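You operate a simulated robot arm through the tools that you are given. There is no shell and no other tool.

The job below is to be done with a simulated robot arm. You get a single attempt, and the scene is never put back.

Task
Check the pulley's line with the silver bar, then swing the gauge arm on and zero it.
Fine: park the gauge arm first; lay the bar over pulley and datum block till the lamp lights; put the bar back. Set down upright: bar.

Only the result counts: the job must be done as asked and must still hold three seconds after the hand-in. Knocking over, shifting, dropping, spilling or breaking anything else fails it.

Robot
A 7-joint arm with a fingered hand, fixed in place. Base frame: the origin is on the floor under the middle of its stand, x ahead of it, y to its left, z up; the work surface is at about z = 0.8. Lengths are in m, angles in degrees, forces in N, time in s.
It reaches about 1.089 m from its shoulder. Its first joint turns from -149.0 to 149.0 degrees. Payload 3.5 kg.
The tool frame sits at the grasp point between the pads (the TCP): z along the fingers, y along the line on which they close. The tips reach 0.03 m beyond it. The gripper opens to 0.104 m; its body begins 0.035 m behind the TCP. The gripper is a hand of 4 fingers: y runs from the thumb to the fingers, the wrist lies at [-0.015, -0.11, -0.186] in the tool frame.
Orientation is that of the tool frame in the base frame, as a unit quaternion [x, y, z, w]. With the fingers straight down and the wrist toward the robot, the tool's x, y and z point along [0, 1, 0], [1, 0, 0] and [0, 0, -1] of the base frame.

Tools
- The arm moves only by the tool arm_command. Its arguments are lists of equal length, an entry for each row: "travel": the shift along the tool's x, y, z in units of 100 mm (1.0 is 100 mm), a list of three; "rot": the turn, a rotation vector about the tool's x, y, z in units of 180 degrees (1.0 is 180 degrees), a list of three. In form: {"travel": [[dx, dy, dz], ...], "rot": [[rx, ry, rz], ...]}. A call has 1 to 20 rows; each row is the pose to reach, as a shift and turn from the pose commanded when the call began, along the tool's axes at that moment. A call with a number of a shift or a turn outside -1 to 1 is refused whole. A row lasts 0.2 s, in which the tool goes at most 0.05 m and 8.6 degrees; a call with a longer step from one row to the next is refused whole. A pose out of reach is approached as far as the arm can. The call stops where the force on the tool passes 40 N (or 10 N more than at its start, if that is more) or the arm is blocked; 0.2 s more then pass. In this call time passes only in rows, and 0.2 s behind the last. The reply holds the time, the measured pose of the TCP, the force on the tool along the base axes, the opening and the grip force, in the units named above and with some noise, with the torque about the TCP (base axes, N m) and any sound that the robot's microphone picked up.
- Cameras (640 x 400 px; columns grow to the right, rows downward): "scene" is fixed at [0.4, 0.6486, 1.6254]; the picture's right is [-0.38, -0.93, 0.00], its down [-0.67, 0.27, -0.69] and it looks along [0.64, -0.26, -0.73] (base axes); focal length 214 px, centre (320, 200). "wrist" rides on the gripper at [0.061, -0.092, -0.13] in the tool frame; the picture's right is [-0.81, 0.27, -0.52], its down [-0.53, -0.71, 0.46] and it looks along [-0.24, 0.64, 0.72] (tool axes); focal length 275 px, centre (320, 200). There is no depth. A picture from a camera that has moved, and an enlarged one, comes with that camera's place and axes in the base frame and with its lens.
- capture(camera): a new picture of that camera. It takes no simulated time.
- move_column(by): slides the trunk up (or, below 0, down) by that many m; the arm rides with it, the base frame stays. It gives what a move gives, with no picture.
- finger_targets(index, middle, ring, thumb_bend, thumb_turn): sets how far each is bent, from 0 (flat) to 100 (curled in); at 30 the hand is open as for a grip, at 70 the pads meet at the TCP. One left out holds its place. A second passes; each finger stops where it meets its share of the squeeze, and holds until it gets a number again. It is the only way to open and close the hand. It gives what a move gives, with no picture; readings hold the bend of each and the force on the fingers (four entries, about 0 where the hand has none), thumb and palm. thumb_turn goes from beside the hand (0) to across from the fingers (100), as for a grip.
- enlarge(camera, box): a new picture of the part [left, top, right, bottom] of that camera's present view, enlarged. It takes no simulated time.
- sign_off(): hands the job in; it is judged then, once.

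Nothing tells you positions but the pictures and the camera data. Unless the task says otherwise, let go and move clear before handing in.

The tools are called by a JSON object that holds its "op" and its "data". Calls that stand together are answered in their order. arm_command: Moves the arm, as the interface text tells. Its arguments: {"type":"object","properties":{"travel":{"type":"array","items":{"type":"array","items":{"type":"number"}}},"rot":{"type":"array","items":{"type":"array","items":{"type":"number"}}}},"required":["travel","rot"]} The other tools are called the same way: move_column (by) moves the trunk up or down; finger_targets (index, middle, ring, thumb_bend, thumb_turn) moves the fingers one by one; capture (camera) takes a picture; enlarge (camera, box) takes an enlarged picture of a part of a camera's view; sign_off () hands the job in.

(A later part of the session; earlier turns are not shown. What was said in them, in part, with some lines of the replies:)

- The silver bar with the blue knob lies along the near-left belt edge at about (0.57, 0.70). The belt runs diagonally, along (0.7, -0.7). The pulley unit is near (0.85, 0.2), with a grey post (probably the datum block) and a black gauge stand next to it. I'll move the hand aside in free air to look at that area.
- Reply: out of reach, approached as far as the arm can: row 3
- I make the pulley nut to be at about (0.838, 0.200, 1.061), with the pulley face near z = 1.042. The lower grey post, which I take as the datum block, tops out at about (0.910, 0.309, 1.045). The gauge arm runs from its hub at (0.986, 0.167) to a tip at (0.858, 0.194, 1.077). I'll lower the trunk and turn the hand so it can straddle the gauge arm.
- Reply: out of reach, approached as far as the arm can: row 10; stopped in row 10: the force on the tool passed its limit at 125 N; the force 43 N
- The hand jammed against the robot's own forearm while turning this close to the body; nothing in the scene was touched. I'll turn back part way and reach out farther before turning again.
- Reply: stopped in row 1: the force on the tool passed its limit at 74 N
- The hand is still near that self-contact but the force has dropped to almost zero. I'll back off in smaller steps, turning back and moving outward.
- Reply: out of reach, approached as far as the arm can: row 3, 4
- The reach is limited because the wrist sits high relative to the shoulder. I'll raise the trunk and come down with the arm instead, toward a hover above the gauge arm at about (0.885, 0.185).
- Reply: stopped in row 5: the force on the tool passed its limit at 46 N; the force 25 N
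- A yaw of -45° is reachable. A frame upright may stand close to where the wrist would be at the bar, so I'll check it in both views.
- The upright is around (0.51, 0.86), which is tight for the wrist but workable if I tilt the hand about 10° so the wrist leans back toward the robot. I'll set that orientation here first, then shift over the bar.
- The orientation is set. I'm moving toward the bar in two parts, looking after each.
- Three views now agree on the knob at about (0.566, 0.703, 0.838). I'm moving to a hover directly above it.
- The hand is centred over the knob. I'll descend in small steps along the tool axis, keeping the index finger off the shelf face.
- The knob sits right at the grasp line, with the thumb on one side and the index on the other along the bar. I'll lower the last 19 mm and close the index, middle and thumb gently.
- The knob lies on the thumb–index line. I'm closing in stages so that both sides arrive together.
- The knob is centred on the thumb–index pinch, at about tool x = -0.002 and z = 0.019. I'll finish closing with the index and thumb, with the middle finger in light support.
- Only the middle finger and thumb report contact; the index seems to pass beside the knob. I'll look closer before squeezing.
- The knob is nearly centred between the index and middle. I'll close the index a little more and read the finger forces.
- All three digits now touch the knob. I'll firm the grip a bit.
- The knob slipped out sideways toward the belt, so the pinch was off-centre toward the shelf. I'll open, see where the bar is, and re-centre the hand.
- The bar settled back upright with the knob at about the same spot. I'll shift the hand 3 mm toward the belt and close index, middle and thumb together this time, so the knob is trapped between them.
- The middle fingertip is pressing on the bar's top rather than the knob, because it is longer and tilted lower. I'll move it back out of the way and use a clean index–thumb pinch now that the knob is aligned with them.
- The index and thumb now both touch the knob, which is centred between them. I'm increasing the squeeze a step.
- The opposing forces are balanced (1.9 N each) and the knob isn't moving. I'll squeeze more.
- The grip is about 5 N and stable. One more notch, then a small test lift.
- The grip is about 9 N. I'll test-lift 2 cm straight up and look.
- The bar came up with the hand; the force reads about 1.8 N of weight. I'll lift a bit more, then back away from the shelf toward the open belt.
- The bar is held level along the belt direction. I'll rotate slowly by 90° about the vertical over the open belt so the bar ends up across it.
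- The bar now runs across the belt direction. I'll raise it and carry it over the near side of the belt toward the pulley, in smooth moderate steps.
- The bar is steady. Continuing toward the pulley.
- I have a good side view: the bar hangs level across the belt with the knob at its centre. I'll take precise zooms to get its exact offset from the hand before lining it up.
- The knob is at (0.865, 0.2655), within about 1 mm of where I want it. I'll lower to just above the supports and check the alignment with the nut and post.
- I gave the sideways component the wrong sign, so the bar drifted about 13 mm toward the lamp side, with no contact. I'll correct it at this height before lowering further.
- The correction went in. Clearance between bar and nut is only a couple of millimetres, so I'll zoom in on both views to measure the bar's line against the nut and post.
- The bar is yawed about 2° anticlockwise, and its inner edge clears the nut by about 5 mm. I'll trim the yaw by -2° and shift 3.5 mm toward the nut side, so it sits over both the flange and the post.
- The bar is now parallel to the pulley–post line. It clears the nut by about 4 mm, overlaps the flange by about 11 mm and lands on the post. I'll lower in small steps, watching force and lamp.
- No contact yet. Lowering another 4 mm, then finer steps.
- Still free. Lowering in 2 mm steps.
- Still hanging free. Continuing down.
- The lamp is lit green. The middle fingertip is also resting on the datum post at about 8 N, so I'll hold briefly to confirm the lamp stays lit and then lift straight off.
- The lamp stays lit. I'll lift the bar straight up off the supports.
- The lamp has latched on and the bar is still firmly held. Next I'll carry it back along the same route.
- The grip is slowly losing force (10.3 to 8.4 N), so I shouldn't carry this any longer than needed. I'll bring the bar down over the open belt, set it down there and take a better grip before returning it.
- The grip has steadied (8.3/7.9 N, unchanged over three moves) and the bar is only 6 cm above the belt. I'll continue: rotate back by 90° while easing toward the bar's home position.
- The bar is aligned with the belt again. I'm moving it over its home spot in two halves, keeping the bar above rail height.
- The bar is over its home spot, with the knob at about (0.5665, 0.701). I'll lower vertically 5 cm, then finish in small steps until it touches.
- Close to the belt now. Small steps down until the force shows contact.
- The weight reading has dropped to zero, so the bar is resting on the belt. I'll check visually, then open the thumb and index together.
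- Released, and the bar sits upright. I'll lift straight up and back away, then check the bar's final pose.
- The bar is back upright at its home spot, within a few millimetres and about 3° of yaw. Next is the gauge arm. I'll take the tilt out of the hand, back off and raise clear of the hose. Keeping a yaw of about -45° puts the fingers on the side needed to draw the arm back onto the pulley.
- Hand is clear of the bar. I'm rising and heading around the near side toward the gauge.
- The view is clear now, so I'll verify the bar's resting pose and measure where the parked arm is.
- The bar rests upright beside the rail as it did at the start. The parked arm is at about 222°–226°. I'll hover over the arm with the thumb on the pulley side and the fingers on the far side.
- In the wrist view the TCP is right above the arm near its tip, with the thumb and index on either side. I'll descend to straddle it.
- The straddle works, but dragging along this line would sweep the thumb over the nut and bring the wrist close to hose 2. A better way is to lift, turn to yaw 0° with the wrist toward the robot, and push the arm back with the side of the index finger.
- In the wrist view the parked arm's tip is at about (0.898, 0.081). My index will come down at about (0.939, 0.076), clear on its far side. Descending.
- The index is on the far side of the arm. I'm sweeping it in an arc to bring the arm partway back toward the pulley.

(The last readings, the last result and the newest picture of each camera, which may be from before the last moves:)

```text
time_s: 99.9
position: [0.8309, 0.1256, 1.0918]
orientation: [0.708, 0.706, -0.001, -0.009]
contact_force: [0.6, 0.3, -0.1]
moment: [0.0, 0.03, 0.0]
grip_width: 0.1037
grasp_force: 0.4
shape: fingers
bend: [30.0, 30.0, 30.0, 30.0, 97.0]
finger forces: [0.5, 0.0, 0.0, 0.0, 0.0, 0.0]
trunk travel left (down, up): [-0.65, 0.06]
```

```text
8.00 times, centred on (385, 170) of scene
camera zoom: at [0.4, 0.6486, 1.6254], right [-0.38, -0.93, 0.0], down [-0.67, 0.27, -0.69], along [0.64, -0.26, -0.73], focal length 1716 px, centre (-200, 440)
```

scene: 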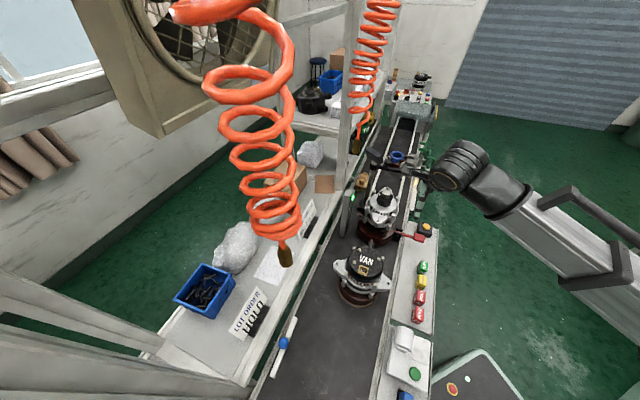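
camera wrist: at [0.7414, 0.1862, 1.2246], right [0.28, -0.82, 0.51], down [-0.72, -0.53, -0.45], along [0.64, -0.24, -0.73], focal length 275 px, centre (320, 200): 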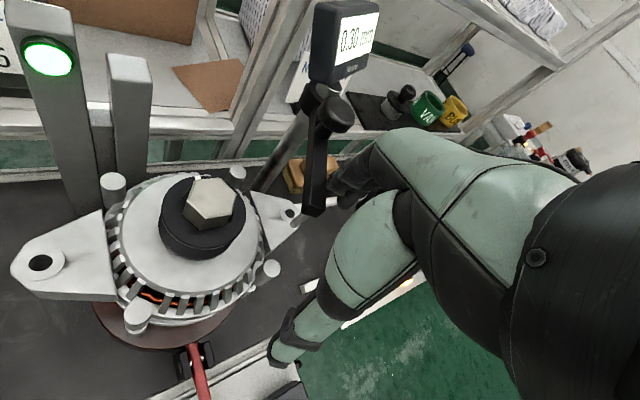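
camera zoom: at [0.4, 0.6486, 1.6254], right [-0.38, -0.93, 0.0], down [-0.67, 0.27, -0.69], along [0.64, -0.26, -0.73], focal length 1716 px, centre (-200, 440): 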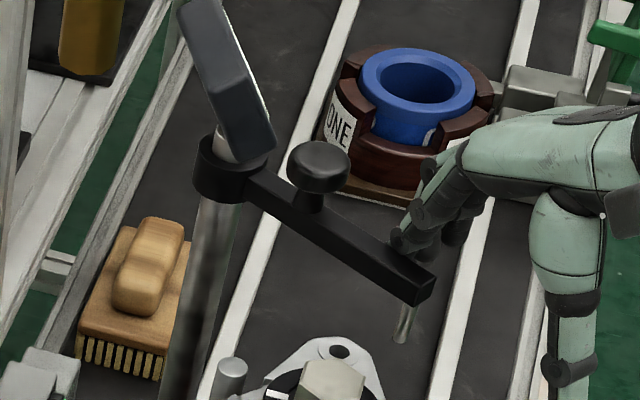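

The arm is following the index with light contact. I'll continue the sweep, stopping just short of the on position to check.

{"op": "arm_command", "data": {"travel": [[0.12, -0.045, 0], [0.24, -0.085, 0], [0.35, -0.1, 0]], "rot": [[0, 0, 0], [0, 0, 0], [0, 0, 0]]}}

{"op": "capture", "data": {"camera": "wrist"}}

{"op": "enlarge", "data": {"camera": "scene", "box": [330, 140, 426, 200]}}

{"op": "enlarge", "data": {"camera": "scene", "box": [366, 180, 414, 210]}}

```text
time_s: 100.7
position: [0.8212, 0.161, 1.0907]
orientation: [0.708, 0.707, -0.001, -0.008]
contact_force: [0.0, 0.0, -0.1]
moment: [0.02, -0.04, -0.03]
grip_width: 0.1035
grasp_force: 0.1
shape: fingers
bend: [30.0, 30.0, 30.0, 30.0, 97.0]
finger forces: [0.3, 0.0, 0.0, 0.0, 0.1, 0.0]
trunk travel left (down, up): [-0.65, 0.06]
```

```text
taken
camera wrist: at [0.7315, 0.2209, 1.2251], right [0.28, -0.82, 0.51], down [-0.72, -0.53, -0.45], along [0.64, -0.24, -0.73], focal length 275 px, centre (320, 200)
```

wrist: 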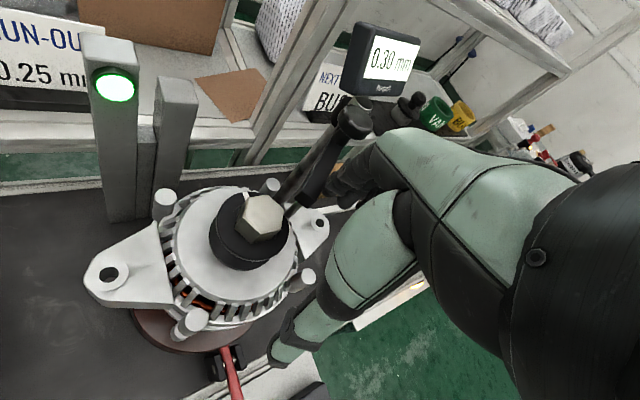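

```text
6.67 times, centred on (378, 170) of scene
camera zoom: at [0.4, 0.6486, 1.6254], right [-0.38, -0.93, 0.0], down [-0.67, 0.27, -0.69], along [0.64, -0.26, -0.73], focal length 1430 px, centre (-67, 400)
```

zoom: 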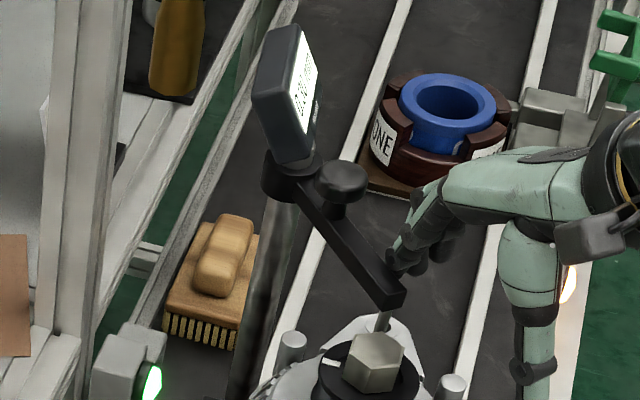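

```text
13.33 times, centred on (390, 195) of scene
camera zoom: at [0.4, 0.6486, 1.6254], right [-0.38, -0.93, 0.0], down [-0.67, 0.27, -0.69], along [0.64, -0.26, -0.73], focal length 2860 px, centre (-613, 267)
```

zoom: 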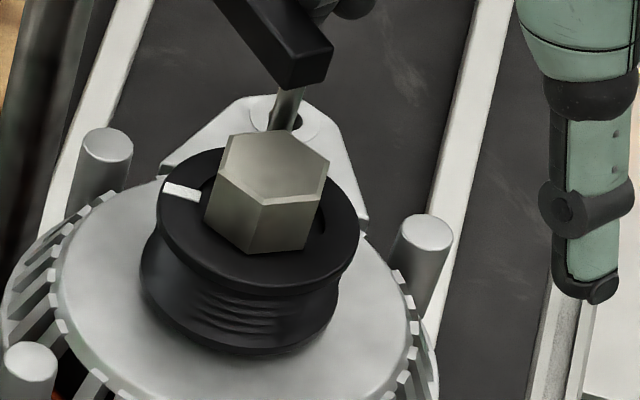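

Comparing with the starting view, the arm needs about 12 mm more at its tip, which is about 9.5 mm at my contact point. Nudging it the rest of the way.

{"op": "arm_command", "data": {"travel": [[0.04, -0.003, 0], [0.08, -0.006, 0]], "rot": [[0, 0, 0], [0, 0, 0]]}}

{"op": "enlarge", "data": {"camera": "scene", "box": [366, 180, 414, 210]}}

{"op": "enlarge", "data": {"camera": "wrist", "box": [200, 0, 440, 250]}}

```text
time_s: 101.3
position: [0.8196, 0.1691, 1.0925]
orientation: [0.708, 0.706, -0.001, -0.008]
contact_force: [1.3, -0.4, 0.4]
moment: [-0.01, 0.03, 0.0]
grip_width: 0.1031
grasp_force: 0.1
shape: fingers
bend: [30.0, 30.0, 30.0, 30.0, 97.0]
finger forces: [0.1, 0.0, 0.1, 0.1, 0.0, 0.0]
trunk travel left (down, up): [-0.65, 0.06]
```

```text
13.33 times, centred on (390, 195) of scene
camera zoom: at [0.4, 0.6486, 1.6254], right [-0.38, -0.93, 0.0], down [-0.67, 0.27, -0.69], along [0.64, -0.26, -0.73], focal length 2860 px, centre (-613, 267)
```

zoom: 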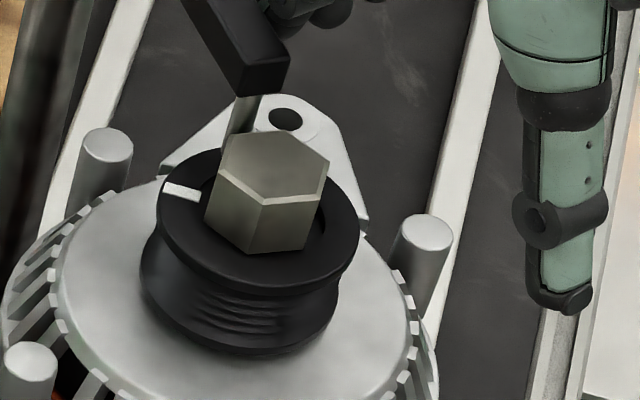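

```text
1.60 times, centred on (320, 125) of wrist
camera zoom: at [0.731, 0.2295, 1.2249], right [0.28, -0.82, 0.5], down [-0.72, -0.53, -0.45], along [0.64, -0.24, -0.74], focal length 440 px, centre (320, 320)
```

zoom: 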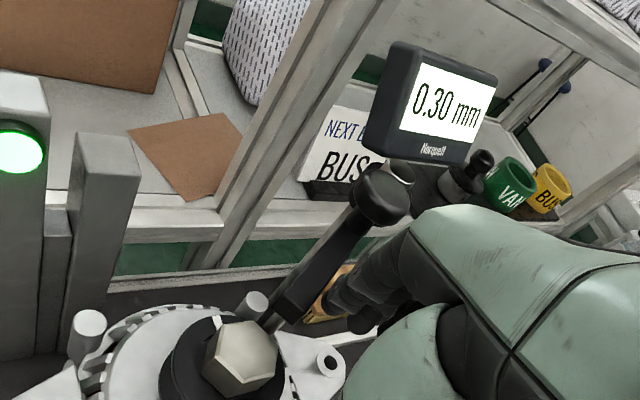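

The arm is back to its starting position to within about a pixel. I'll back the index away from the arm, lift clear and take another look.

{"op": "arm_command", "data": {"travel": [[-0.1, -0.03, 0], [-0.2, -0.06, 0], [-0.3, -0.1, 0], [-0.4, -0.1, 0]], "rot": [[0, 0, 0], [0, 0, 0], [0, 0, 0], [0, 0, 0]]}}

{"op": "arm_command", "data": {"travel": [[0, 0, -0.25], [0, 0, -0.5], [0, 0, -0.75], [0, 0, -1.0]], "rot": [[0, 0, 0], [0, 0, 0], [0, 0, 0], [0, 0, 0]]}}

{"op": "capture", "data": {"camera": "wrist"}}

{"op": "enlarge", "data": {"camera": "scene", "box": [330, 140, 426, 200]}}

{"op": "enlarge", "data": {"camera": "scene", "box": [390, 205, 454, 245]}}

```text
time_s: 102.3
position: [0.8099, 0.1279, 1.092]
orientation: [0.707, 0.707, 0.0, -0.008]
contact_force: [0.6, -0.2, 0.1]
moment: [-0.02, -0.01, 0.02]
grip_width: 0.1033
grasp_force: 0.1
shape: fingers
bend: [30.0, 30.0, 30.0, 30.0, 97.0]
finger forces: [0.0, 0.0, 0.0, 0.2, 0.0, 0.0]
trunk travel left (down, up): [-0.65, 0.06]
```

```text
time_s: 103.3
position: [0.8119, 0.1275, 1.1932]
orientation: [0.708, 0.706, 0.0, -0.008]
contact_force: [-1.2, 0.4, -0.4]
moment: [0.05, 0.02, 0.04]
grip_width: 0.1031
grasp_force: 0.1
shape: fingers
bend: [30.0, 30.0, 30.0, 30.0, 97.0]
finger forces: [0.1, 0.0, 0.0, 0.0, 0.0, 0.0]
trunk travel left (down, up): [-0.65, 0.06]
```

```text
taken
camera wrist: at [0.7222, 0.1882, 1.3255], right [0.28, -0.82, 0.51], down [-0.72, -0.53, -0.45], along [0.64, -0.24, -0.74], focal length 275 px, centre (320, 200)
```

wrist: 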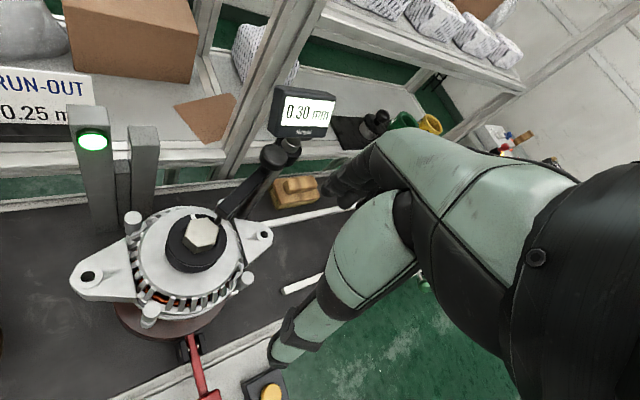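

```text
6.67 times, centred on (378, 170) of scene
camera zoom: at [0.4, 0.6486, 1.6254], right [-0.38, -0.93, 0.0], down [-0.67, 0.27, -0.69], along [0.64, -0.26, -0.73], focal length 1430 px, centre (-67, 400)
```

zoom: 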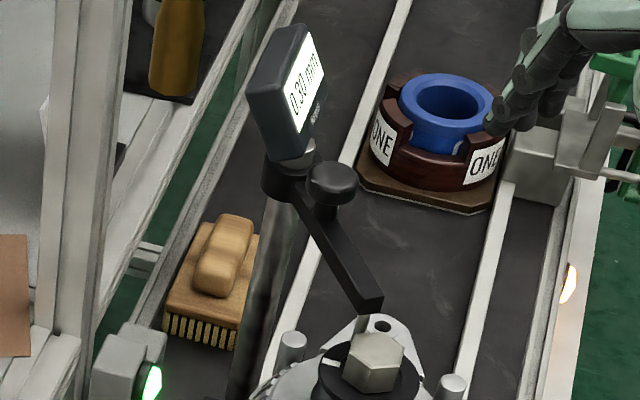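

```text
10.00 times, centred on (422, 225) of scene
camera zoom: at [0.4, 0.6486, 1.6254], right [-0.38, -0.93, 0.0], down [-0.67, 0.27, -0.69], along [0.64, -0.26, -0.73], focal length 2145 px, centre (-700, -50)
```

zoom: 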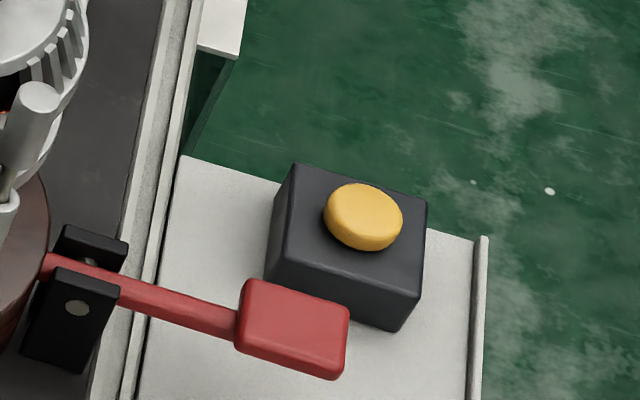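

The gauge arm is on exactly as at the start, still reading 0.30 mm. The yellow button on the black box is the gauge station's only button, so I take it as the zero, at about (0.751, -0.009, 0.855). I'll close the hand into a compact poker and move above it.

{"op": "arm_command", "data": {"travel": [[-0.23, -0.1, 0], [-0.47, -0.2, 0], [-0.7, -0.3, 0]], "rot": [[0, 0, 0], [0, 0, 0], [0, 0, 0]]}}

{"op": "arm_command", "data": {"travel": [[-0.23, -0.1, 0], [-0.47, -0.2, 0], [-0.7, -0.3, 0]], "rot": [[0, 0, 0], [0, 0, 0], [0, 0, 0]]}}

{"op": "finger_targets", "data": {"index": 68, "middle": 68, "ring": 68, "thumb_bend": 66}}

{"op": "capture", "data": {"camera": "wrist"}}

{"op": "capture", "data": {"camera": "scene"}}

```text
time_s: 104.1
position: [0.7818, 0.0569, 1.1919]
orientation: [0.708, 0.706, -0.001, -0.008]
contact_force: [0.0, 0.2, 0.4]
moment: [0.0, 0.01, 0.01]
grip_width: 0.1033
grasp_force: 0.0
shape: fingers
bend: [30.0, 30.0, 30.0, 30.0, 97.0]
finger forces: [0.0, 0.1, 0.0, 0.0, 0.0, 0.1]
trunk travel left (down, up): [-0.65, 0.06]
```

```text
time_s: 104.9
position: [0.7507, -0.014, 1.1909]
orientation: [0.708, 0.706, -0.001, -0.008]
contact_force: [0.6, 0.4, 0.3]
moment: [0.0, 0.0, 0.0]
grip_width: 0.1032
grasp_force: 0.0
shape: fingers
bend: [30.0, 30.0, 30.0, 30.0, 97.0]
finger forces: [0.0, 0.1, 0.0, 0.0, 0.0, 0.1]
trunk travel left (down, up): [-0.65, 0.06]
```

```text
time_s: 105.9
position: [0.75, -0.0132, 1.1911]
orientation: [0.708, 0.707, -0.001, -0.007]
contact_force: [-0.6, 0.1, 0.1]
moment: [0.0, 0.0, 0.01]
grip_width: 0.0088
grasp_force: 0.0
shape: fingers
bend: [68.0, 68.0, 68.0, 66.0, 97.0]
finger forces: [0.0, 0.0, 0.0, 0.1, 0.0, 0.1]
trunk travel left (down, up): [-0.65, 0.06]
```

```text
taken
camera wrist: at [0.6613, 0.0473, 1.3243], right [0.28, -0.82, 0.51], down [-0.72, -0.53, -0.45], along [0.64, -0.24, -0.73], focal length 275 px, centre (320, 200)
```

wrist: 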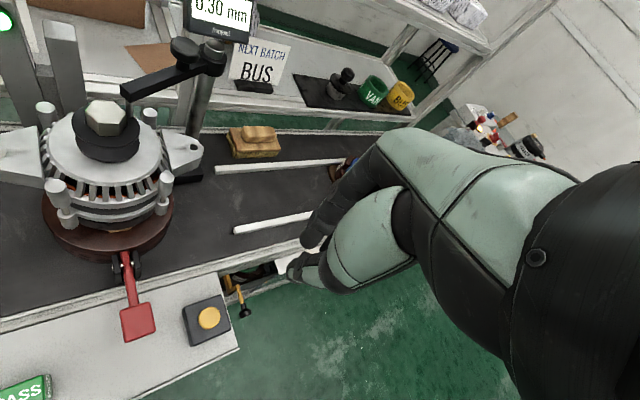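

```text
taken
```

scene: 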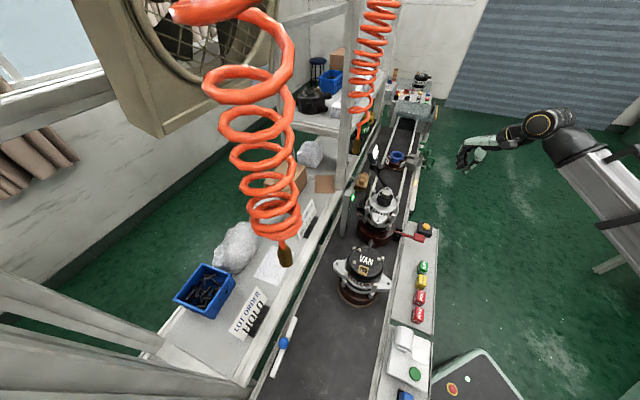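

The wrist view puts the button at about (0.753, -0.009), almost directly under the closed fingertips. I'll descend in stages.

{"op": "arm_command", "data": {"travel": [[0.01, 0.01, 0.3], [0.02, 0.02, 0.6], [0.03, 0.02, 1.0]], "rot": [[0, 0, 0], [0, 0, 0], [0, 0, 0]]}}

{"op": "arm_command", "data": {"travel": [[0, 0, 0.3], [0, 0, 0.6], [0, 0, 1.0]], "rot": [[0, 0, 0], [0, 0, 0], [0, 0, 0]]}}

{"op": "arm_command", "data": {"travel": [[0, 0, 0.2], [0, 0, 0.4], [0, 0, 0.55]], "rot": [[0, 0, 0], [0, 0, 0], [0, 0, 0]]}}

{"op": "capture", "data": {"camera": "wrist"}}

{"op": "enlarge", "data": {"camera": "scene", "box": [380, 195, 460, 245]}}

```text
time_s: 106.7
position: [0.7521, -0.0081, 1.0915]
orientation: [0.707, 0.707, -0.001, -0.008]
contact_force: [-0.2, -0.9, 1.1]
moment: [-0.01, -0.01, -0.04]
grip_width: 0.0088
grasp_force: 0.0
shape: fingers
bend: [68.0, 68.0, 68.0, 66.0, 97.0]
finger forces: [0.0, 0.0, 0.1, 0.0, 0.0, 0.0]
trunk travel left (down, up): [-0.65, 0.06]
```

```text
time_s: 107.5
position: [0.7525, -0.0078, 0.9916]
orientation: [0.708, 0.707, -0.001, -0.008]
contact_force: [-0.2, -0.6, 0.3]
moment: [0.01, 0.01, -0.01]
grip_width: 0.0089
grasp_force: 0.0
shape: fingers
bend: [68.0, 68.0, 68.0, 66.0, 97.0]
finger forces: [0.1, 0.1, 0.0, 0.0, 0.0, 0.0]
trunk travel left (down, up): [-0.65, 0.06]
```

```text
time_s: 108.3
position: [0.7511, -0.0067, 0.9359]
orientation: [0.707, 0.707, -0.001, -0.008]
contact_force: [-1.3, -0.7, 0.2]
moment: [0.01, -0.02, 0.0]
grip_width: 0.0088
grasp_force: 0.0
shape: fingers
bend: [68.0, 68.0, 68.0, 66.0, 97.0]
finger forces: [0.1, 0.0, 0.1, 0.0, 0.1, 0.0]
trunk travel left (down, up): [-0.65, 0.06]
```

```text
taken
camera wrist: at [0.6608, 0.0536, 1.0691], right [0.28, -0.82, 0.51], down [-0.72, -0.53, -0.45], along [0.64, -0.24, -0.73], focal length 275 px, centre (320, 200)
```

wrist: 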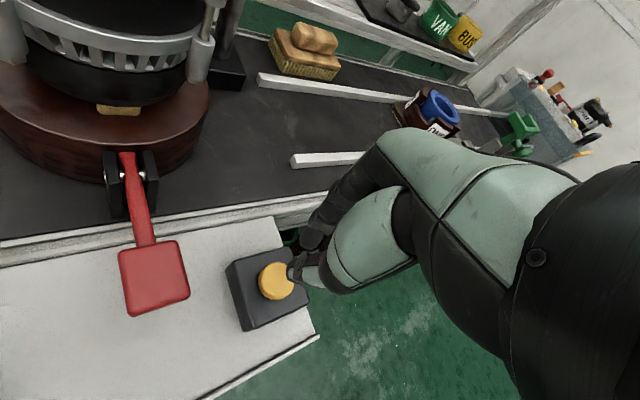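

```text
8.00 times, centred on (420, 220) of scene
camera zoom: at [0.4, 0.6486, 1.6254], right [-0.38, -0.93, 0.0], down [-0.67, 0.27, -0.69], along [0.64, -0.26, -0.73], focal length 1716 px, centre (-480, 40)
```

zoom: 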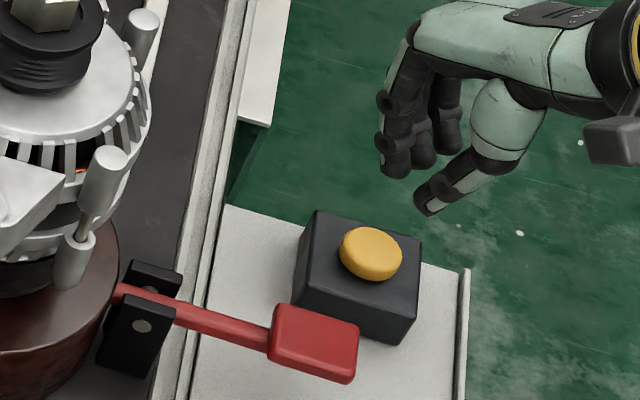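

The index and thumb tips straddle the button centre; a small correction of (-2, +3) mm will centre them. Then I'll lower to just above the button.

{"op": "arm_command", "data": {"travel": [[0.015, -0.01, 0.12], [0.03, -0.02, 0.25], [0.03, -0.02, 0.38]], "rot": [[0, 0, 0], [0, 0, 0], [0, 0, 0]]}}

{"op": "enlarge", "data": {"camera": "scene", "box": [390, 205, 454, 245]}}

{"op": "enlarge", "data": {"camera": "wrist", "box": [200, 190, 360, 320]}}

```text
time_s: 109.1
position: [0.748, -0.0022, 0.8971]
orientation: [0.708, 0.707, -0.001, -0.009]
contact_force: [0.0, -0.3, 0.1]
moment: [0.01, -0.01, 0.04]
grip_width: 0.0086
grasp_force: 0.1
shape: fingers
bend: [68.0, 68.0, 68.0, 66.0, 97.0]
finger forces: [0.0, 0.0, 0.0, 0.0, 0.0, 0.0]
trunk travel left (down, up): [-0.65, 0.06]
```

```text
10.00 times, centred on (422, 225) of scene
camera zoom: at [0.4, 0.6486, 1.6254], right [-0.38, -0.93, 0.0], down [-0.67, 0.27, -0.69], along [0.64, -0.26, -0.73], focal length 2145 px, centre (-700, -50)
```

zoom: 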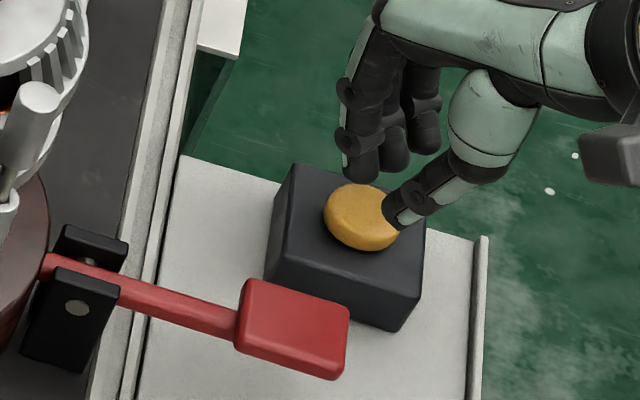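

```text
3.08 times, centred on (280, 255) of wrist
camera zoom: at [0.6584, 0.0568, 1.0313], right [0.28, -0.82, 0.51], down [-0.72, -0.53, -0.45], along [0.64, -0.24, -0.73], focal length 847 px, centre (443, 31)
```

zoom: 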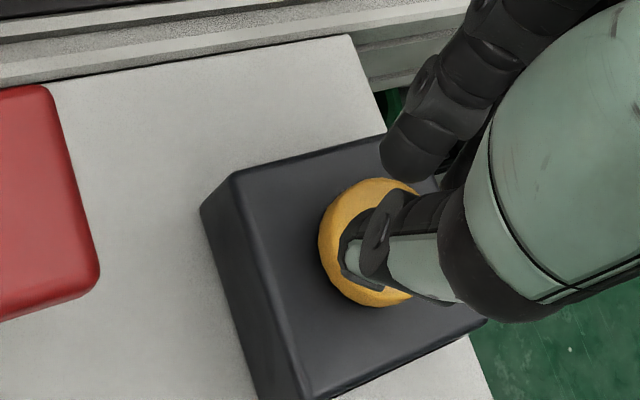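

The thumb tip is right over the button. Pressing down in small steps while watching force and display.

{"op": "arm_command", "data": {"travel": [[0, 0, 0.03], [0, 0, 0.06], [0, 0, 0.09]], "rot": [[0, 0, 0], [0, 0, 0], [0, 0, 0]]}}

{"op": "enlarge", "data": {"camera": "scene", "box": [355, 140, 419, 180]}}

{"op": "enlarge", "data": {"camera": "scene", "box": [390, 205, 454, 245]}}

```text
time_s: 109.9
position: [0.7477, -0.0025, 0.8888]
orientation: [0.707, 0.707, -0.001, -0.009]
contact_force: [-0.1, 0.3, -0.5]
moment: [0.02, 0.02, 0.01]
grip_width: 0.0086
grasp_force: 0.1
shape: fingers
bend: [68.0, 68.0, 68.0, 66.0, 97.0]
finger forces: [0.0, 0.1, 0.0, 0.0, 0.1, 0.1]
trunk travel left (down, up): [-0.65, 0.06]
```

```text
10.00 times, centred on (387, 160) of scene
camera zoom: at [0.4, 0.6486, 1.6254], right [-0.38, -0.93, 0.0], down [-0.67, 0.27, -0.69], along [0.64, -0.26, -0.73], focal length 2145 px, centre (-350, 600)
```

zoom: 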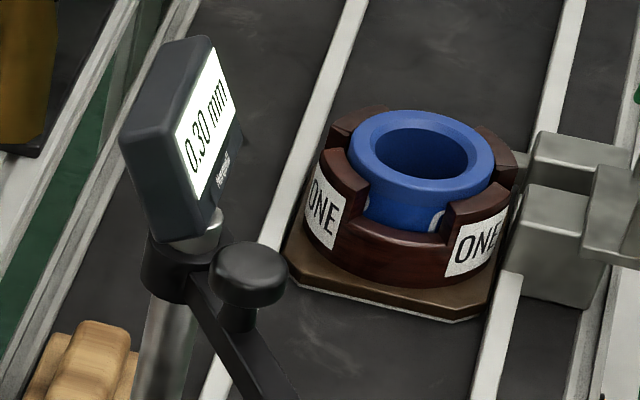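

```text
10.00 times, centred on (422, 225) of scene
camera zoom: at [0.4, 0.6486, 1.6254], right [-0.38, -0.93, 0.0], down [-0.67, 0.27, -0.69], along [0.64, -0.26, -0.73], focal length 2145 px, centre (-700, -50)
```

zoom: 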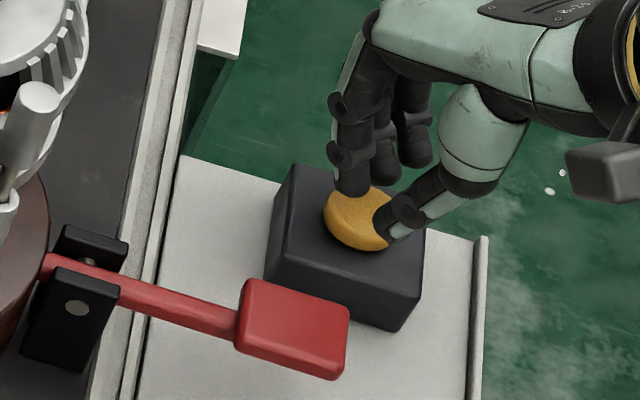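

No contact yet; the display still reads 0.30. Continuing down.

{"op": "arm_command", "data": {"travel": [[0, 0, 0.02], [0, 0, 0.04]], "rot": [[0, 0, 0], [0, 0, 0]]}}

{"op": "arm_command", "data": {"travel": [[0, 0, 0.02], [0, 0, 0.04]], "rot": [[0, 0, 0], [0, 0, 0]]}}

{"op": "enlarge", "data": {"camera": "scene", "box": [355, 140, 419, 180]}}

{"op": "enlarge", "data": {"camera": "scene", "box": [390, 205, 454, 245]}}

```text
time_s: 110.5
position: [0.7481, -0.0024, 0.8854]
orientation: [0.708, 0.706, -0.001, -0.008]
contact_force: [0.5, -0.4, 0.5]
moment: [0.0, 0.02, 0.0]
grip_width: 0.0087
grasp_force: 0.0
shape: fingers
bend: [68.0, 68.0, 68.0, 66.0, 97.0]
finger forces: [0.0, 0.0, 0.0, 0.0, 0.1, 0.0]
trunk travel left (down, up): [-0.65, 0.06]
```

```text
time_s: 111.1
position: [0.7473, -0.0027, 0.8811]
orientation: [0.708, 0.706, -0.001, -0.008]
contact_force: [0.6, 0.3, -1.7]
moment: [0.01, 0.0, -0.01]
grip_width: 0.0089
grasp_force: 0.1
shape: fingers
bend: [68.0, 68.0, 68.0, 66.0, 97.0]
finger forces: [0.1, 0.0, 0.1, 0.0, 0.0, 0.0]
trunk travel left (down, up): [-0.65, 0.06]
```

```text
10.00 times, centred on (387, 160) of scene
camera zoom: at [0.4, 0.6486, 1.6254], right [-0.38, -0.93, 0.0], down [-0.67, 0.27, -0.69], along [0.64, -0.26, -0.73], focal length 2145 px, centre (-350, 600)
```

zoom: 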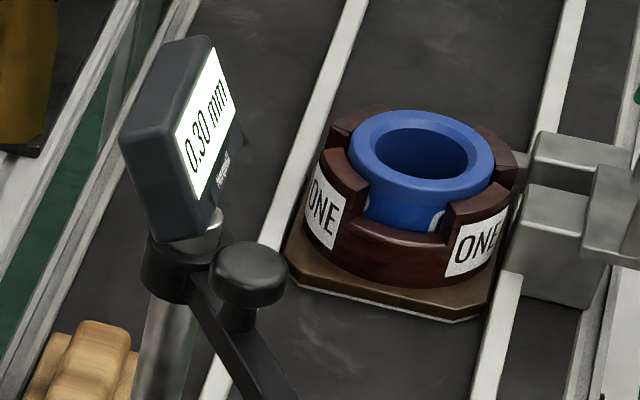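

```text
10.00 times, centred on (422, 225) of scene
camera zoom: at [0.4, 0.6486, 1.6254], right [-0.38, -0.93, 0.0], down [-0.67, 0.27, -0.69], along [0.64, -0.26, -0.73], focal length 2145 px, centre (-700, -50)
```

zoom: 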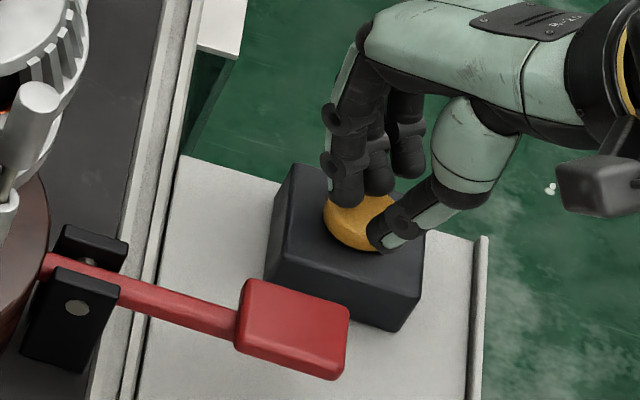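

Fingertips are just above the button. Continuing in small steps.

{"op": "arm_command", "data": {"travel": [[0, 0, 0.015], [0, 0, 0.03]], "rot": [[0, 0, 0], [0, 0, 0]]}}

{"op": "arm_command", "data": {"travel": [[0, 0, 0.015], [0, 0, 0.03]], "rot": [[0, 0, 0], [0, 0, 0]]}}

{"op": "enlarge", "data": {"camera": "scene", "box": [355, 140, 419, 180]}}

{"op": "enlarge", "data": {"camera": "scene", "box": [390, 205, 454, 245]}}

{"op": "enlarge", "data": {"camera": "wrist", "box": [200, 190, 360, 320]}}

```text
time_s: 111.7
position: [0.7482, -0.0028, 0.8797]
orientation: [0.708, 0.707, -0.001, -0.007]
contact_force: [-0.3, 0.6, -0.9]
moment: [0.0, 0.0, 0.02]
grip_width: 0.0085
grasp_force: 0.0
shape: fingers
bend: [68.0, 68.0, 68.0, 66.0, 97.0]
finger forces: [0.0, 0.0, 0.0, 0.0, 0.0, 0.1]
trunk travel left (down, up): [-0.65, 0.06]
```

```text
time_s: 112.3
position: [0.7473, -0.0018, 0.8756]
orientation: [0.708, 0.706, 0.0, -0.008]
contact_force: [0.4, -0.3, -0.4]
moment: [0.01, -0.01, -0.01]
grip_width: 0.0087
grasp_force: 0.1
shape: fingers
bend: [68.0, 68.0, 68.0, 66.0, 97.0]
finger forces: [0.0, 0.2, 0.1, 0.0, 0.0, 0.0]
trunk travel left (down, up): [-0.65, 0.06]
```

```text
10.00 times, centred on (387, 160) of scene
camera zoom: at [0.4, 0.6486, 1.6254], right [-0.38, -0.93, 0.0], down [-0.67, 0.27, -0.69], along [0.64, -0.26, -0.73], focal length 2145 px, centre (-350, 600)
```

zoom: 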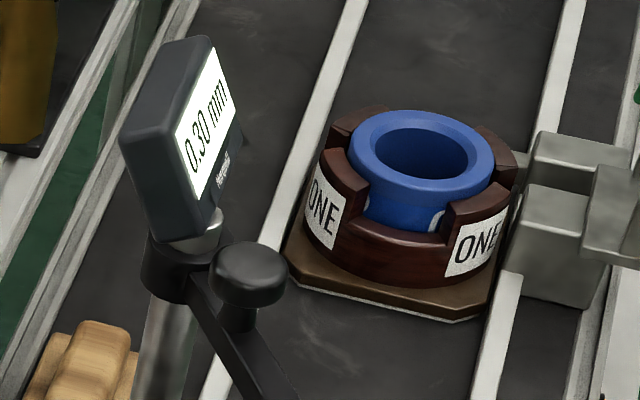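

```text
10.00 times, centred on (422, 225) of scene
camera zoom: at [0.4, 0.6486, 1.6254], right [-0.38, -0.93, 0.0], down [-0.67, 0.27, -0.69], along [0.64, -0.26, -0.73], focal length 2145 px, centre (-700, -50)
```

zoom: 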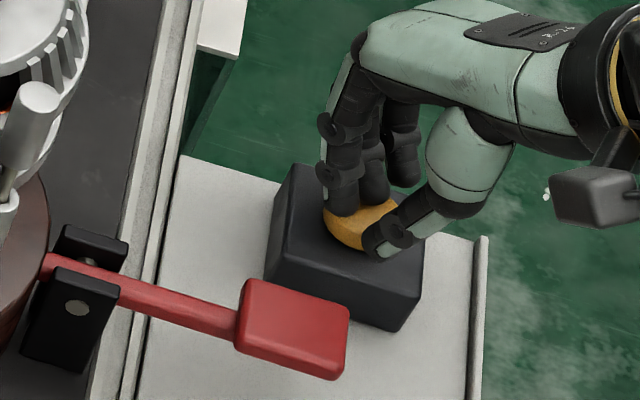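

```text
3.08 times, centred on (280, 255) of wrist
camera zoom: at [0.6582, 0.0574, 1.0082], right [0.28, -0.82, 0.51], down [-0.72, -0.53, -0.45], along [0.64, -0.24, -0.74], focal length 847 px, centre (443, 31)
```

zoom: 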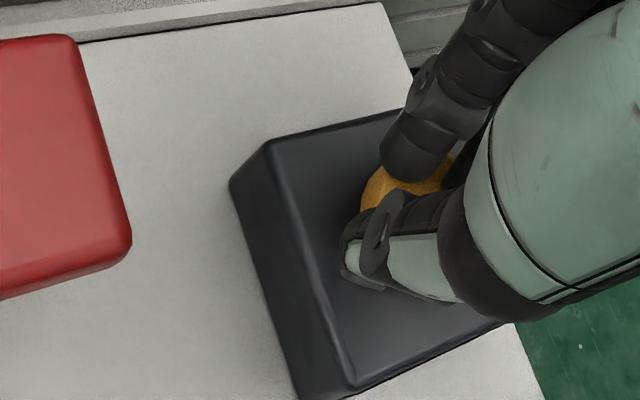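

The thumb has gone down beside the button while the index and middle are over it. I'll raise slightly, open the thumb out of the way and centre the index and middle tips on the button.

{"op": "arm_command", "data": {"travel": [[0, 0, -0.15], [0, 0, -0.3]], "rot": [[0, 0, 0], [0, 0, 0]]}}

{"op": "finger_targets", "data": {"thumb_bend": 25}}

{"op": "arm_command", "data": {"travel": [[0.0, -0.05, 0], [0.0, -0.1, 0]], "rot": [[0, 0, 0], [0, 0, 0]]}}

{"op": "enlarge", "data": {"camera": "scene", "box": [390, 205, 454, 245]}}

{"op": "enlarge", "data": {"camera": "wrist", "box": [200, 190, 360, 320]}}

```text
time_s: 112.9
position: [0.7483, -0.0027, 0.9056]
orientation: [0.707, 0.707, 0.0, -0.008]
contact_force: [0.0, -0.2, -0.5]
moment: [-0.02, -0.01, 0.02]
grip_width: 0.0086
grasp_force: 0.0
shape: fingers
bend: [68.0, 68.0, 68.0, 66.0, 97.0]
finger forces: [0.0, 0.0, 0.0, 0.0, 0.1, 0.0]
trunk travel left (down, up): [-0.65, 0.06]
```

```text
time_s: 113.9
position: [0.7484, -0.0032, 0.905]
orientation: [0.707, 0.707, 0.0, -0.008]
contact_force: [0.4, 1.5, -0.1]
moment: [0.0, 0.03, 0.0]
grip_width: 0.0585
grasp_force: 0.1
shape: fingers
bend: [68.0, 68.0, 68.0, 25.0, 97.0]
finger forces: [0.0, 0.1, 0.0, 0.0, 0.0, 0.0]
trunk travel left (down, up): [-0.65, 0.06]
```

```text
time_s: 114.5
position: [0.737, -0.0033, 0.9047]
orientation: [0.708, 0.706, 0.0, -0.009]
contact_force: [0.3, -0.4, 0.2]
moment: [-0.03, 0.0, 0.0]
grip_width: 0.0584
grasp_force: 0.1
shape: fingers
bend: [68.0, 68.0, 68.0, 25.0, 97.0]
finger forces: [0.0, 0.1, 0.1, 0.1, 0.0, 0.0]
trunk travel left (down, up): [-0.65, 0.06]
```

```text
10.00 times, centred on (422, 225) of scene
camera zoom: at [0.4, 0.6486, 1.6254], right [-0.38, -0.93, 0.0], down [-0.67, 0.27, -0.69], along [0.64, -0.26, -0.73], focal length 2145 px, centre (-700, -50)
```

zoom: 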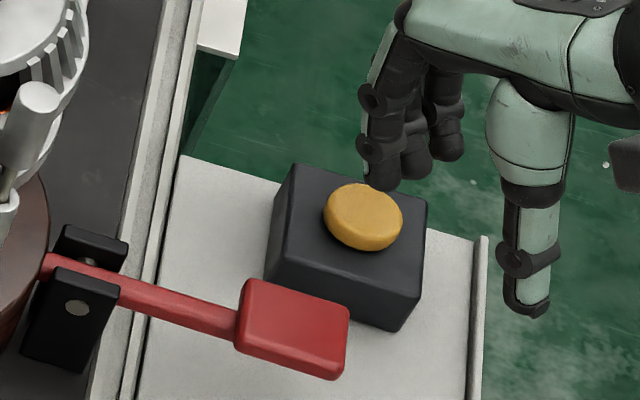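

```text
3.08 times, centred on (280, 255) of wrist
camera zoom: at [0.6483, 0.0571, 1.0386], right [0.28, -0.82, 0.51], down [-0.72, -0.53, -0.45], along [0.64, -0.24, -0.73], focal length 847 px, centre (443, 31)
```

zoom: 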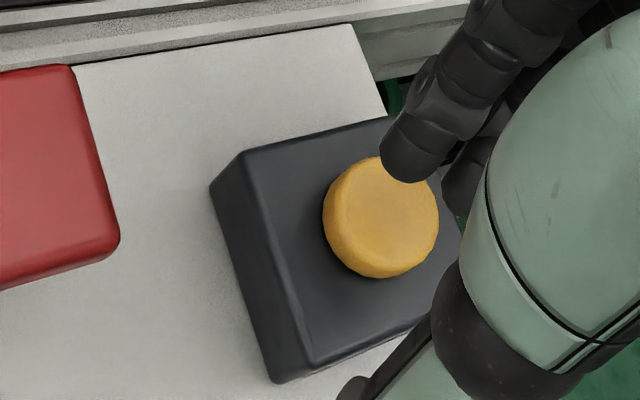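

The index tip is now within 2–3 mm of the button centre in both views, with the thumb well clear. Pressing down.

{"op": "arm_command", "data": {"travel": [[-0.01, -0.01, 0.08], [-0.01, -0.01, 0.16], [-0.01, -0.01, 0.23]], "rot": [[0, 0, 0], [0, 0, 0], [0, 0, 0]]}}

{"op": "arm_command", "data": {"travel": [[0, 0, 0.02], [0, 0, 0.04]], "rot": [[0, 0, 0], [0, 0, 0]]}}

{"op": "arm_command", "data": {"travel": [[0, 0, 0.02], [0, 0, 0.04]], "rot": [[0, 0, 0], [0, 0, 0]]}}

{"op": "enlarge", "data": {"camera": "scene", "box": [390, 205, 454, 245]}}

{"op": "enlarge", "data": {"camera": "scene", "box": [355, 140, 419, 180]}}

```text
time_s: 115.3
position: [0.7372, -0.0045, 0.883]
orientation: [0.708, 0.707, -0.001, -0.008]
contact_force: [-1.2, -0.4, 0.3]
moment: [-0.01, -0.01, -0.05]
grip_width: 0.0584
grasp_force: 0.1
shape: fingers
bend: [68.0, 68.0, 68.0, 25.0, 97.0]
finger forces: [0.0, 0.1, 0.0, 0.1, 0.0, 0.0]
trunk travel left (down, up): [-0.65, 0.06]
```

```text
time_s: 115.9
position: [0.7368, -0.0036, 0.8789]
orientation: [0.707, 0.707, -0.001, -0.008]
contact_force: [-0.3, 0.2, -0.4]
moment: [0.02, -0.03, -0.03]
grip_width: 0.0582
grasp_force: 0.1
shape: fingers
bend: [68.0, 68.0, 68.0, 25.0, 97.0]
finger forces: [0.0, 0.0, 0.0, 0.0, 0.0, 0.0]
trunk travel left (down, up): [-0.65, 0.06]
```

```text
time_s: 116.5
position: [0.735, -0.0046, 0.8734]
orientation: [0.707, 0.707, -0.001, -0.008]
contact_force: [0.0, 0.7, 0.1]
moment: [-0.01, -0.01, 0.02]
grip_width: 0.0583
grasp_force: 0.1
shape: fingers
bend: [68.0, 68.0, 68.0, 25.0, 97.0]
finger forces: [0.0, 0.4, 0.1, 0.1, 0.0, 0.1]
trunk travel left (down, up): [-0.65, 0.06]
```

```text
10.00 times, centred on (422, 225) of scene
camera zoom: at [0.4, 0.6486, 1.6254], right [-0.38, -0.93, 0.0], down [-0.67, 0.27, -0.69], along [0.64, -0.26, -0.73], focal length 2145 px, centre (-700, -50)
```

zoom: 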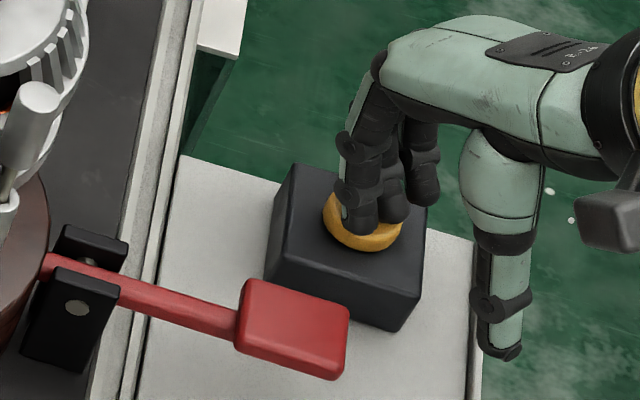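

```text
10.00 times, centred on (387, 160) of scene
camera zoom: at [0.4, 0.6486, 1.6254], right [-0.38, -0.93, 0.0], down [-0.67, 0.27, -0.69], along [0.64, -0.26, -0.73], focal length 2145 px, centre (-350, 600)
```

zoom: 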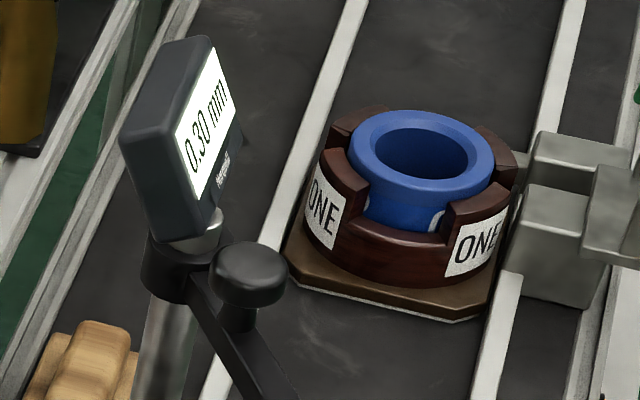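

First light contact (0.4 N on the middle finger). Pressing further in 2–3 mm steps.

{"op": "arm_command", "data": {"travel": [[0, 0, 0.015], [0, 0, 0.03]], "rot": [[0, 0, 0], [0, 0, 0]]}}

{"op": "enlarge", "data": {"camera": "scene", "box": [355, 140, 419, 180]}}

{"op": "arm_command", "data": {"travel": [[0, 0, 0.015], [0, 0, 0.03]], "rot": [[0, 0, 0], [0, 0, 0]]}}

{"op": "enlarge", "data": {"camera": "scene", "box": [355, 140, 419, 180]}}

```text
time_s: 117.1
position: [0.736, -0.0035, 0.8717]
orientation: [0.707, 0.707, -0.002, -0.008]
contact_force: [0.2, -1.2, 2.9]
moment: [-0.02, -0.04, -0.03]
grip_width: 0.0582
grasp_force: 0.9
shape: fingers
bend: [68.0, 68.0, 68.0, 25.0, 97.0]
finger forces: [0.8, 1.1, 0.0, 0.0, 0.0, 0.1]
trunk travel left (down, up): [-0.65, 0.06]
```

```text
10.00 times, centred on (387, 160) of scene
camera zoom: at [0.4, 0.6486, 1.6254], right [-0.38, -0.93, 0.0], down [-0.67, 0.27, -0.69], along [0.64, -0.26, -0.73], focal length 2145 px, centre (-350, 600)
```

zoom: 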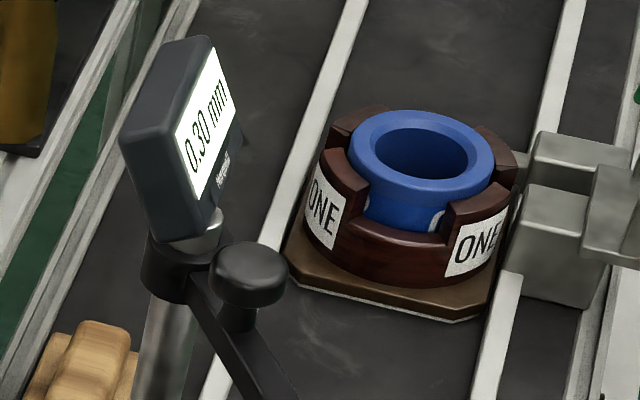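

```text
time_s: 117.7
position: [0.7367, -0.0037, 0.868]
orientation: [0.708, 0.706, 0.0, -0.008]
contact_force: [-0.1, -0.3, 2.8]
moment: [0.0, -0.05, -0.01]
grip_width: 0.058
grasp_force: 1.3
shape: fingers
bend: [68.0, 68.0, 68.0, 25.0, 97.0]
finger forces: [2.3, 1.1, 0.0, 0.0, 0.1, 0.0]
trunk travel left (down, up): [-0.65, 0.06]
heard: click
```

```text
10.00 times, centred on (387, 160) of scene
camera zoom: at [0.4, 0.6486, 1.6254], right [-0.38, -0.93, 0.0], down [-0.67, 0.27, -0.69], along [0.64, -0.26, -0.73], focal length 2145 px, centre (-350, 600)
```

zoom: 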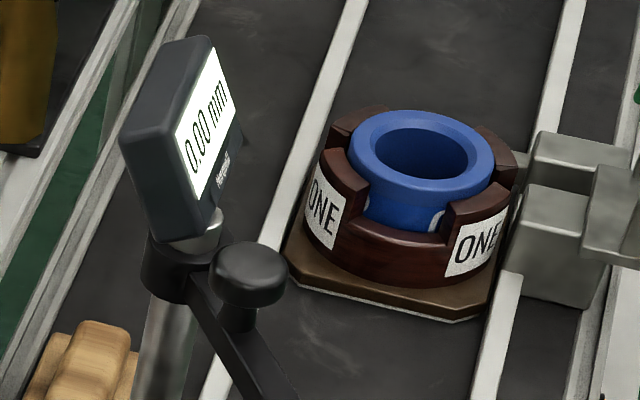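

There was a click and the display now reads 0.00 mm, so the gauge is zeroed. I'll lift straight off the button and move clear.

{"op": "arm_command", "data": {"travel": [[0, 0, -0.15], [0, 0, -0.4], [0, 0, -0.7], [0, 0, -1.0]], "rot": [[0, 0, 0], [0, 0, 0], [0, 0, 0], [0, 0, 0]]}}

{"op": "arm_command", "data": {"travel": [[0, 0, -0.3], [0, 0, -0.6], [0, 0, -1.0]], "rot": [[0, 0, 0], [0, 0, 0], [0, 0, 0]]}}

{"op": "capture", "data": {"camera": "scene"}}

{"op": "enlarge", "data": {"camera": "scene", "box": [330, 140, 458, 240]}}

{"op": "enlarge", "data": {"camera": "scene", "box": [250, 310, 314, 390]}}

{"op": "capture", "data": {"camera": "wrist"}}

```text
time_s: 118.7
position: [0.7376, -0.0046, 0.9695]
orientation: [0.708, 0.707, -0.001, -0.008]
contact_force: [0.1, -1.0, 0.2]
moment: [-0.02, -0.02, -0.01]
grip_width: 0.0581
grasp_force: 0.0
shape: fingers
bend: [68.0, 68.0, 68.0, 25.0, 97.0]
finger forces: [0.0, 0.1, 0.0, 0.0, 0.1, 0.0]
trunk travel left (down, up): [-0.65, 0.06]
```

```text
time_s: 119.5
position: [0.7384, -0.0064, 1.0687]
orientation: [0.708, 0.706, -0.001, -0.008]
contact_force: [0.2, -0.5, -0.3]
moment: [-0.01, 0.0, -0.03]
grip_width: 0.0584
grasp_force: 0.1
shape: fingers
bend: [68.0, 68.0, 68.0, 25.0, 97.0]
finger forces: [0.0, 0.0, 0.1, 0.0, 0.1, 0.1]
trunk travel left (down, up): [-0.65, 0.06]
```

```text
taken
```

scene: 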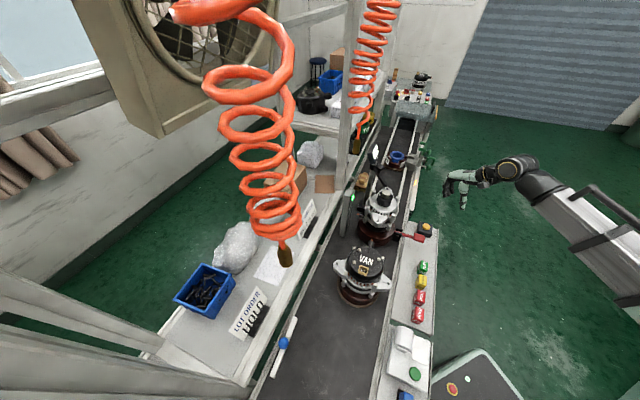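

```text
4.00 times, centred on (394, 190) of scene
camera zoom: at [0.4, 0.6486, 1.6254], right [-0.38, -0.93, 0.0], down [-0.67, 0.27, -0.69], along [0.64, -0.26, -0.73], focal length 858 px, centre (24, 240)
```

zoom: 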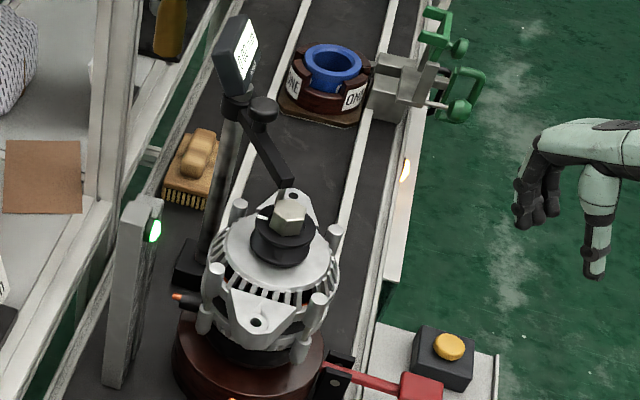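

```text
5.00 times, centred on (282, 350) of scene
camera zoom: at [0.4, 0.6486, 1.6254], right [-0.38, -0.93, 0.0], down [-0.67, 0.27, -0.69], along [0.64, -0.26, -0.73], focal length 1072 px, centre (510, -550)
```

zoom: 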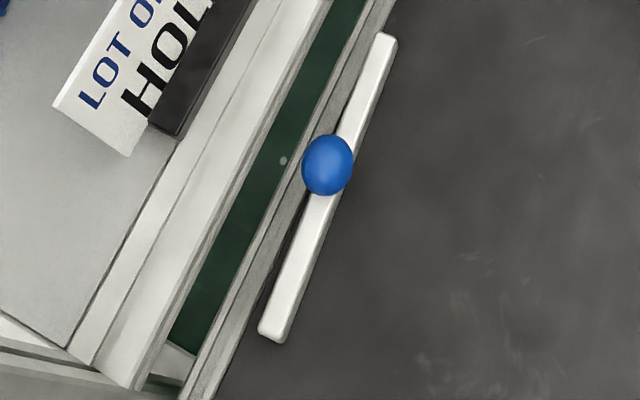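

```text
taken
camera wrist: at [0.6491, 0.0534, 1.2021], right [0.28, -0.82, 0.51], down [-0.72, -0.53, -0.45], along [0.64, -0.24, -0.73], focal length 275 px, centre (320, 200)
```

wrist: 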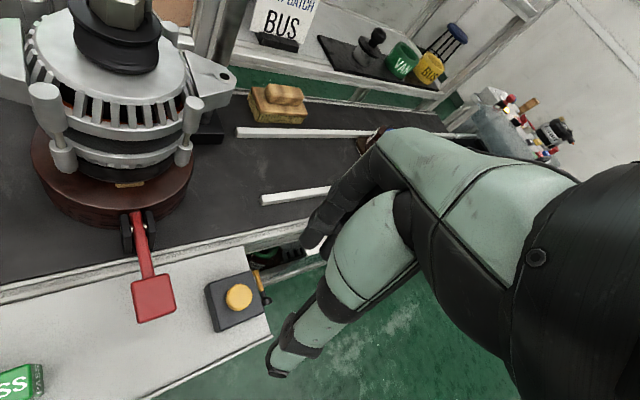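

Everything else looks undisturbed: the bar is upright at home, the gauge arm is on the pulley and the lamp is lit. One last look at the display before handing in.

{"op": "enlarge", "data": {"camera": "scene", "box": [355, 140, 403, 190]}}

{"op": "arm_command", "data": {"travel": [[0, 0, -0.3], [0, 0, -0.6], [0, 0, -0.6], [0, 0, -0.6], [0, 0, -0.6], [0, 0, -0.6]], "rot": [[0, 0, 0], [0, 0, 0], [0, 0, 0], [0, 0, 0], [0, 0, 0], [0, 0, 0]]}}

{"op": "enlarge", "data": {"camera": "scene", "box": [366, 180, 414, 210]}}

```text
8.00 times, centred on (379, 165) of scene
camera zoom: at [0.4, 0.6486, 1.6254], right [-0.38, -0.93, 0.0], down [-0.67, 0.27, -0.69], along [0.64, -0.26, -0.73], focal length 1716 px, centre (-152, 480)
```

zoom: 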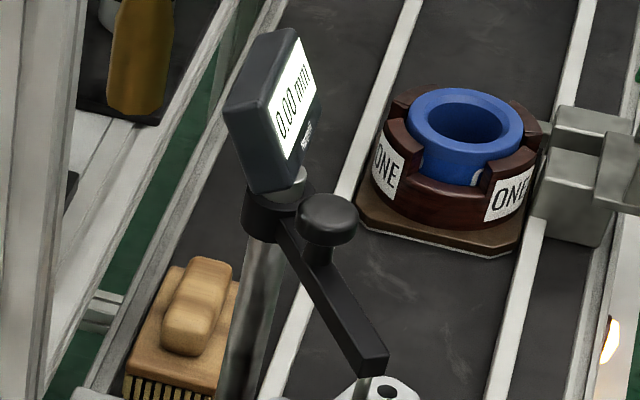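

```text
time_s: 120.9
position: [0.74, -0.0074, 1.1292]
orientation: [0.708, 0.707, -0.001, -0.008]
contact_force: [0.1, -0.5, -0.1]
moment: [0.02, -0.01, -0.01]
grip_width: 0.0585
grasp_force: 0.0
shape: fingers
bend: [68.0, 68.0, 68.0, 25.0, 97.0]
finger forces: [0.0, 0.0, 0.1, 0.0, 0.0, 0.0]
trunk travel left (down, up): [-0.65, 0.06]
```

```text
13.33 times, centred on (390, 195) of scene
camera zoom: at [0.4, 0.6486, 1.6254], right [-0.38, -0.93, 0.0], down [-0.67, 0.27, -0.69], along [0.64, -0.26, -0.73], focal length 2860 px, centre (-613, 267)
```

zoom: 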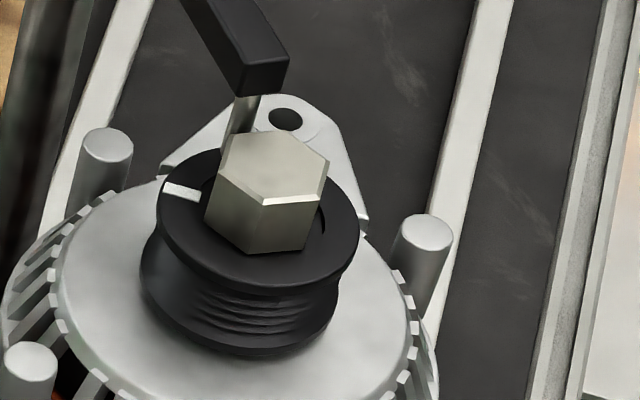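

The gauge reads 0.00 mm with its arm on the pulley, the alignment lamp is lit, and the bar is upright back at its place. The hand is empty and well clear, so I'm handing in.

{"op": "sign_off", "data": {}}

```text
The job is handed in.
```

The job is done and handed in: the pulley line is checked, the bar is back in place, and the gauge arm is on the pulley and zeroed.

- **Gauge arm parked:** I swung it off the pulley to its end stop before the check.
- **Pulley line:** I laid the bar across the pulley and the datum block until the lamp turned green. It stayed lit after the bar was lifted. The middle fingertip also rested on the datum block while the lamp lit.
- **Bar:** it is upright beside the rail, a few millimetres from where it started and turned about 4°.
- **Gauge zeroed:** the arm is back in its original position on the pulley. Pressing the yellow button gave a click, and the display went from 0.30 mm to 0.00 mm.

Early on, the hand jammed against the robot's own arm while turning, and the force reached 125 N. Nothing in the scene was touched. I saw nothing else moved or knocked over in the final pictures.
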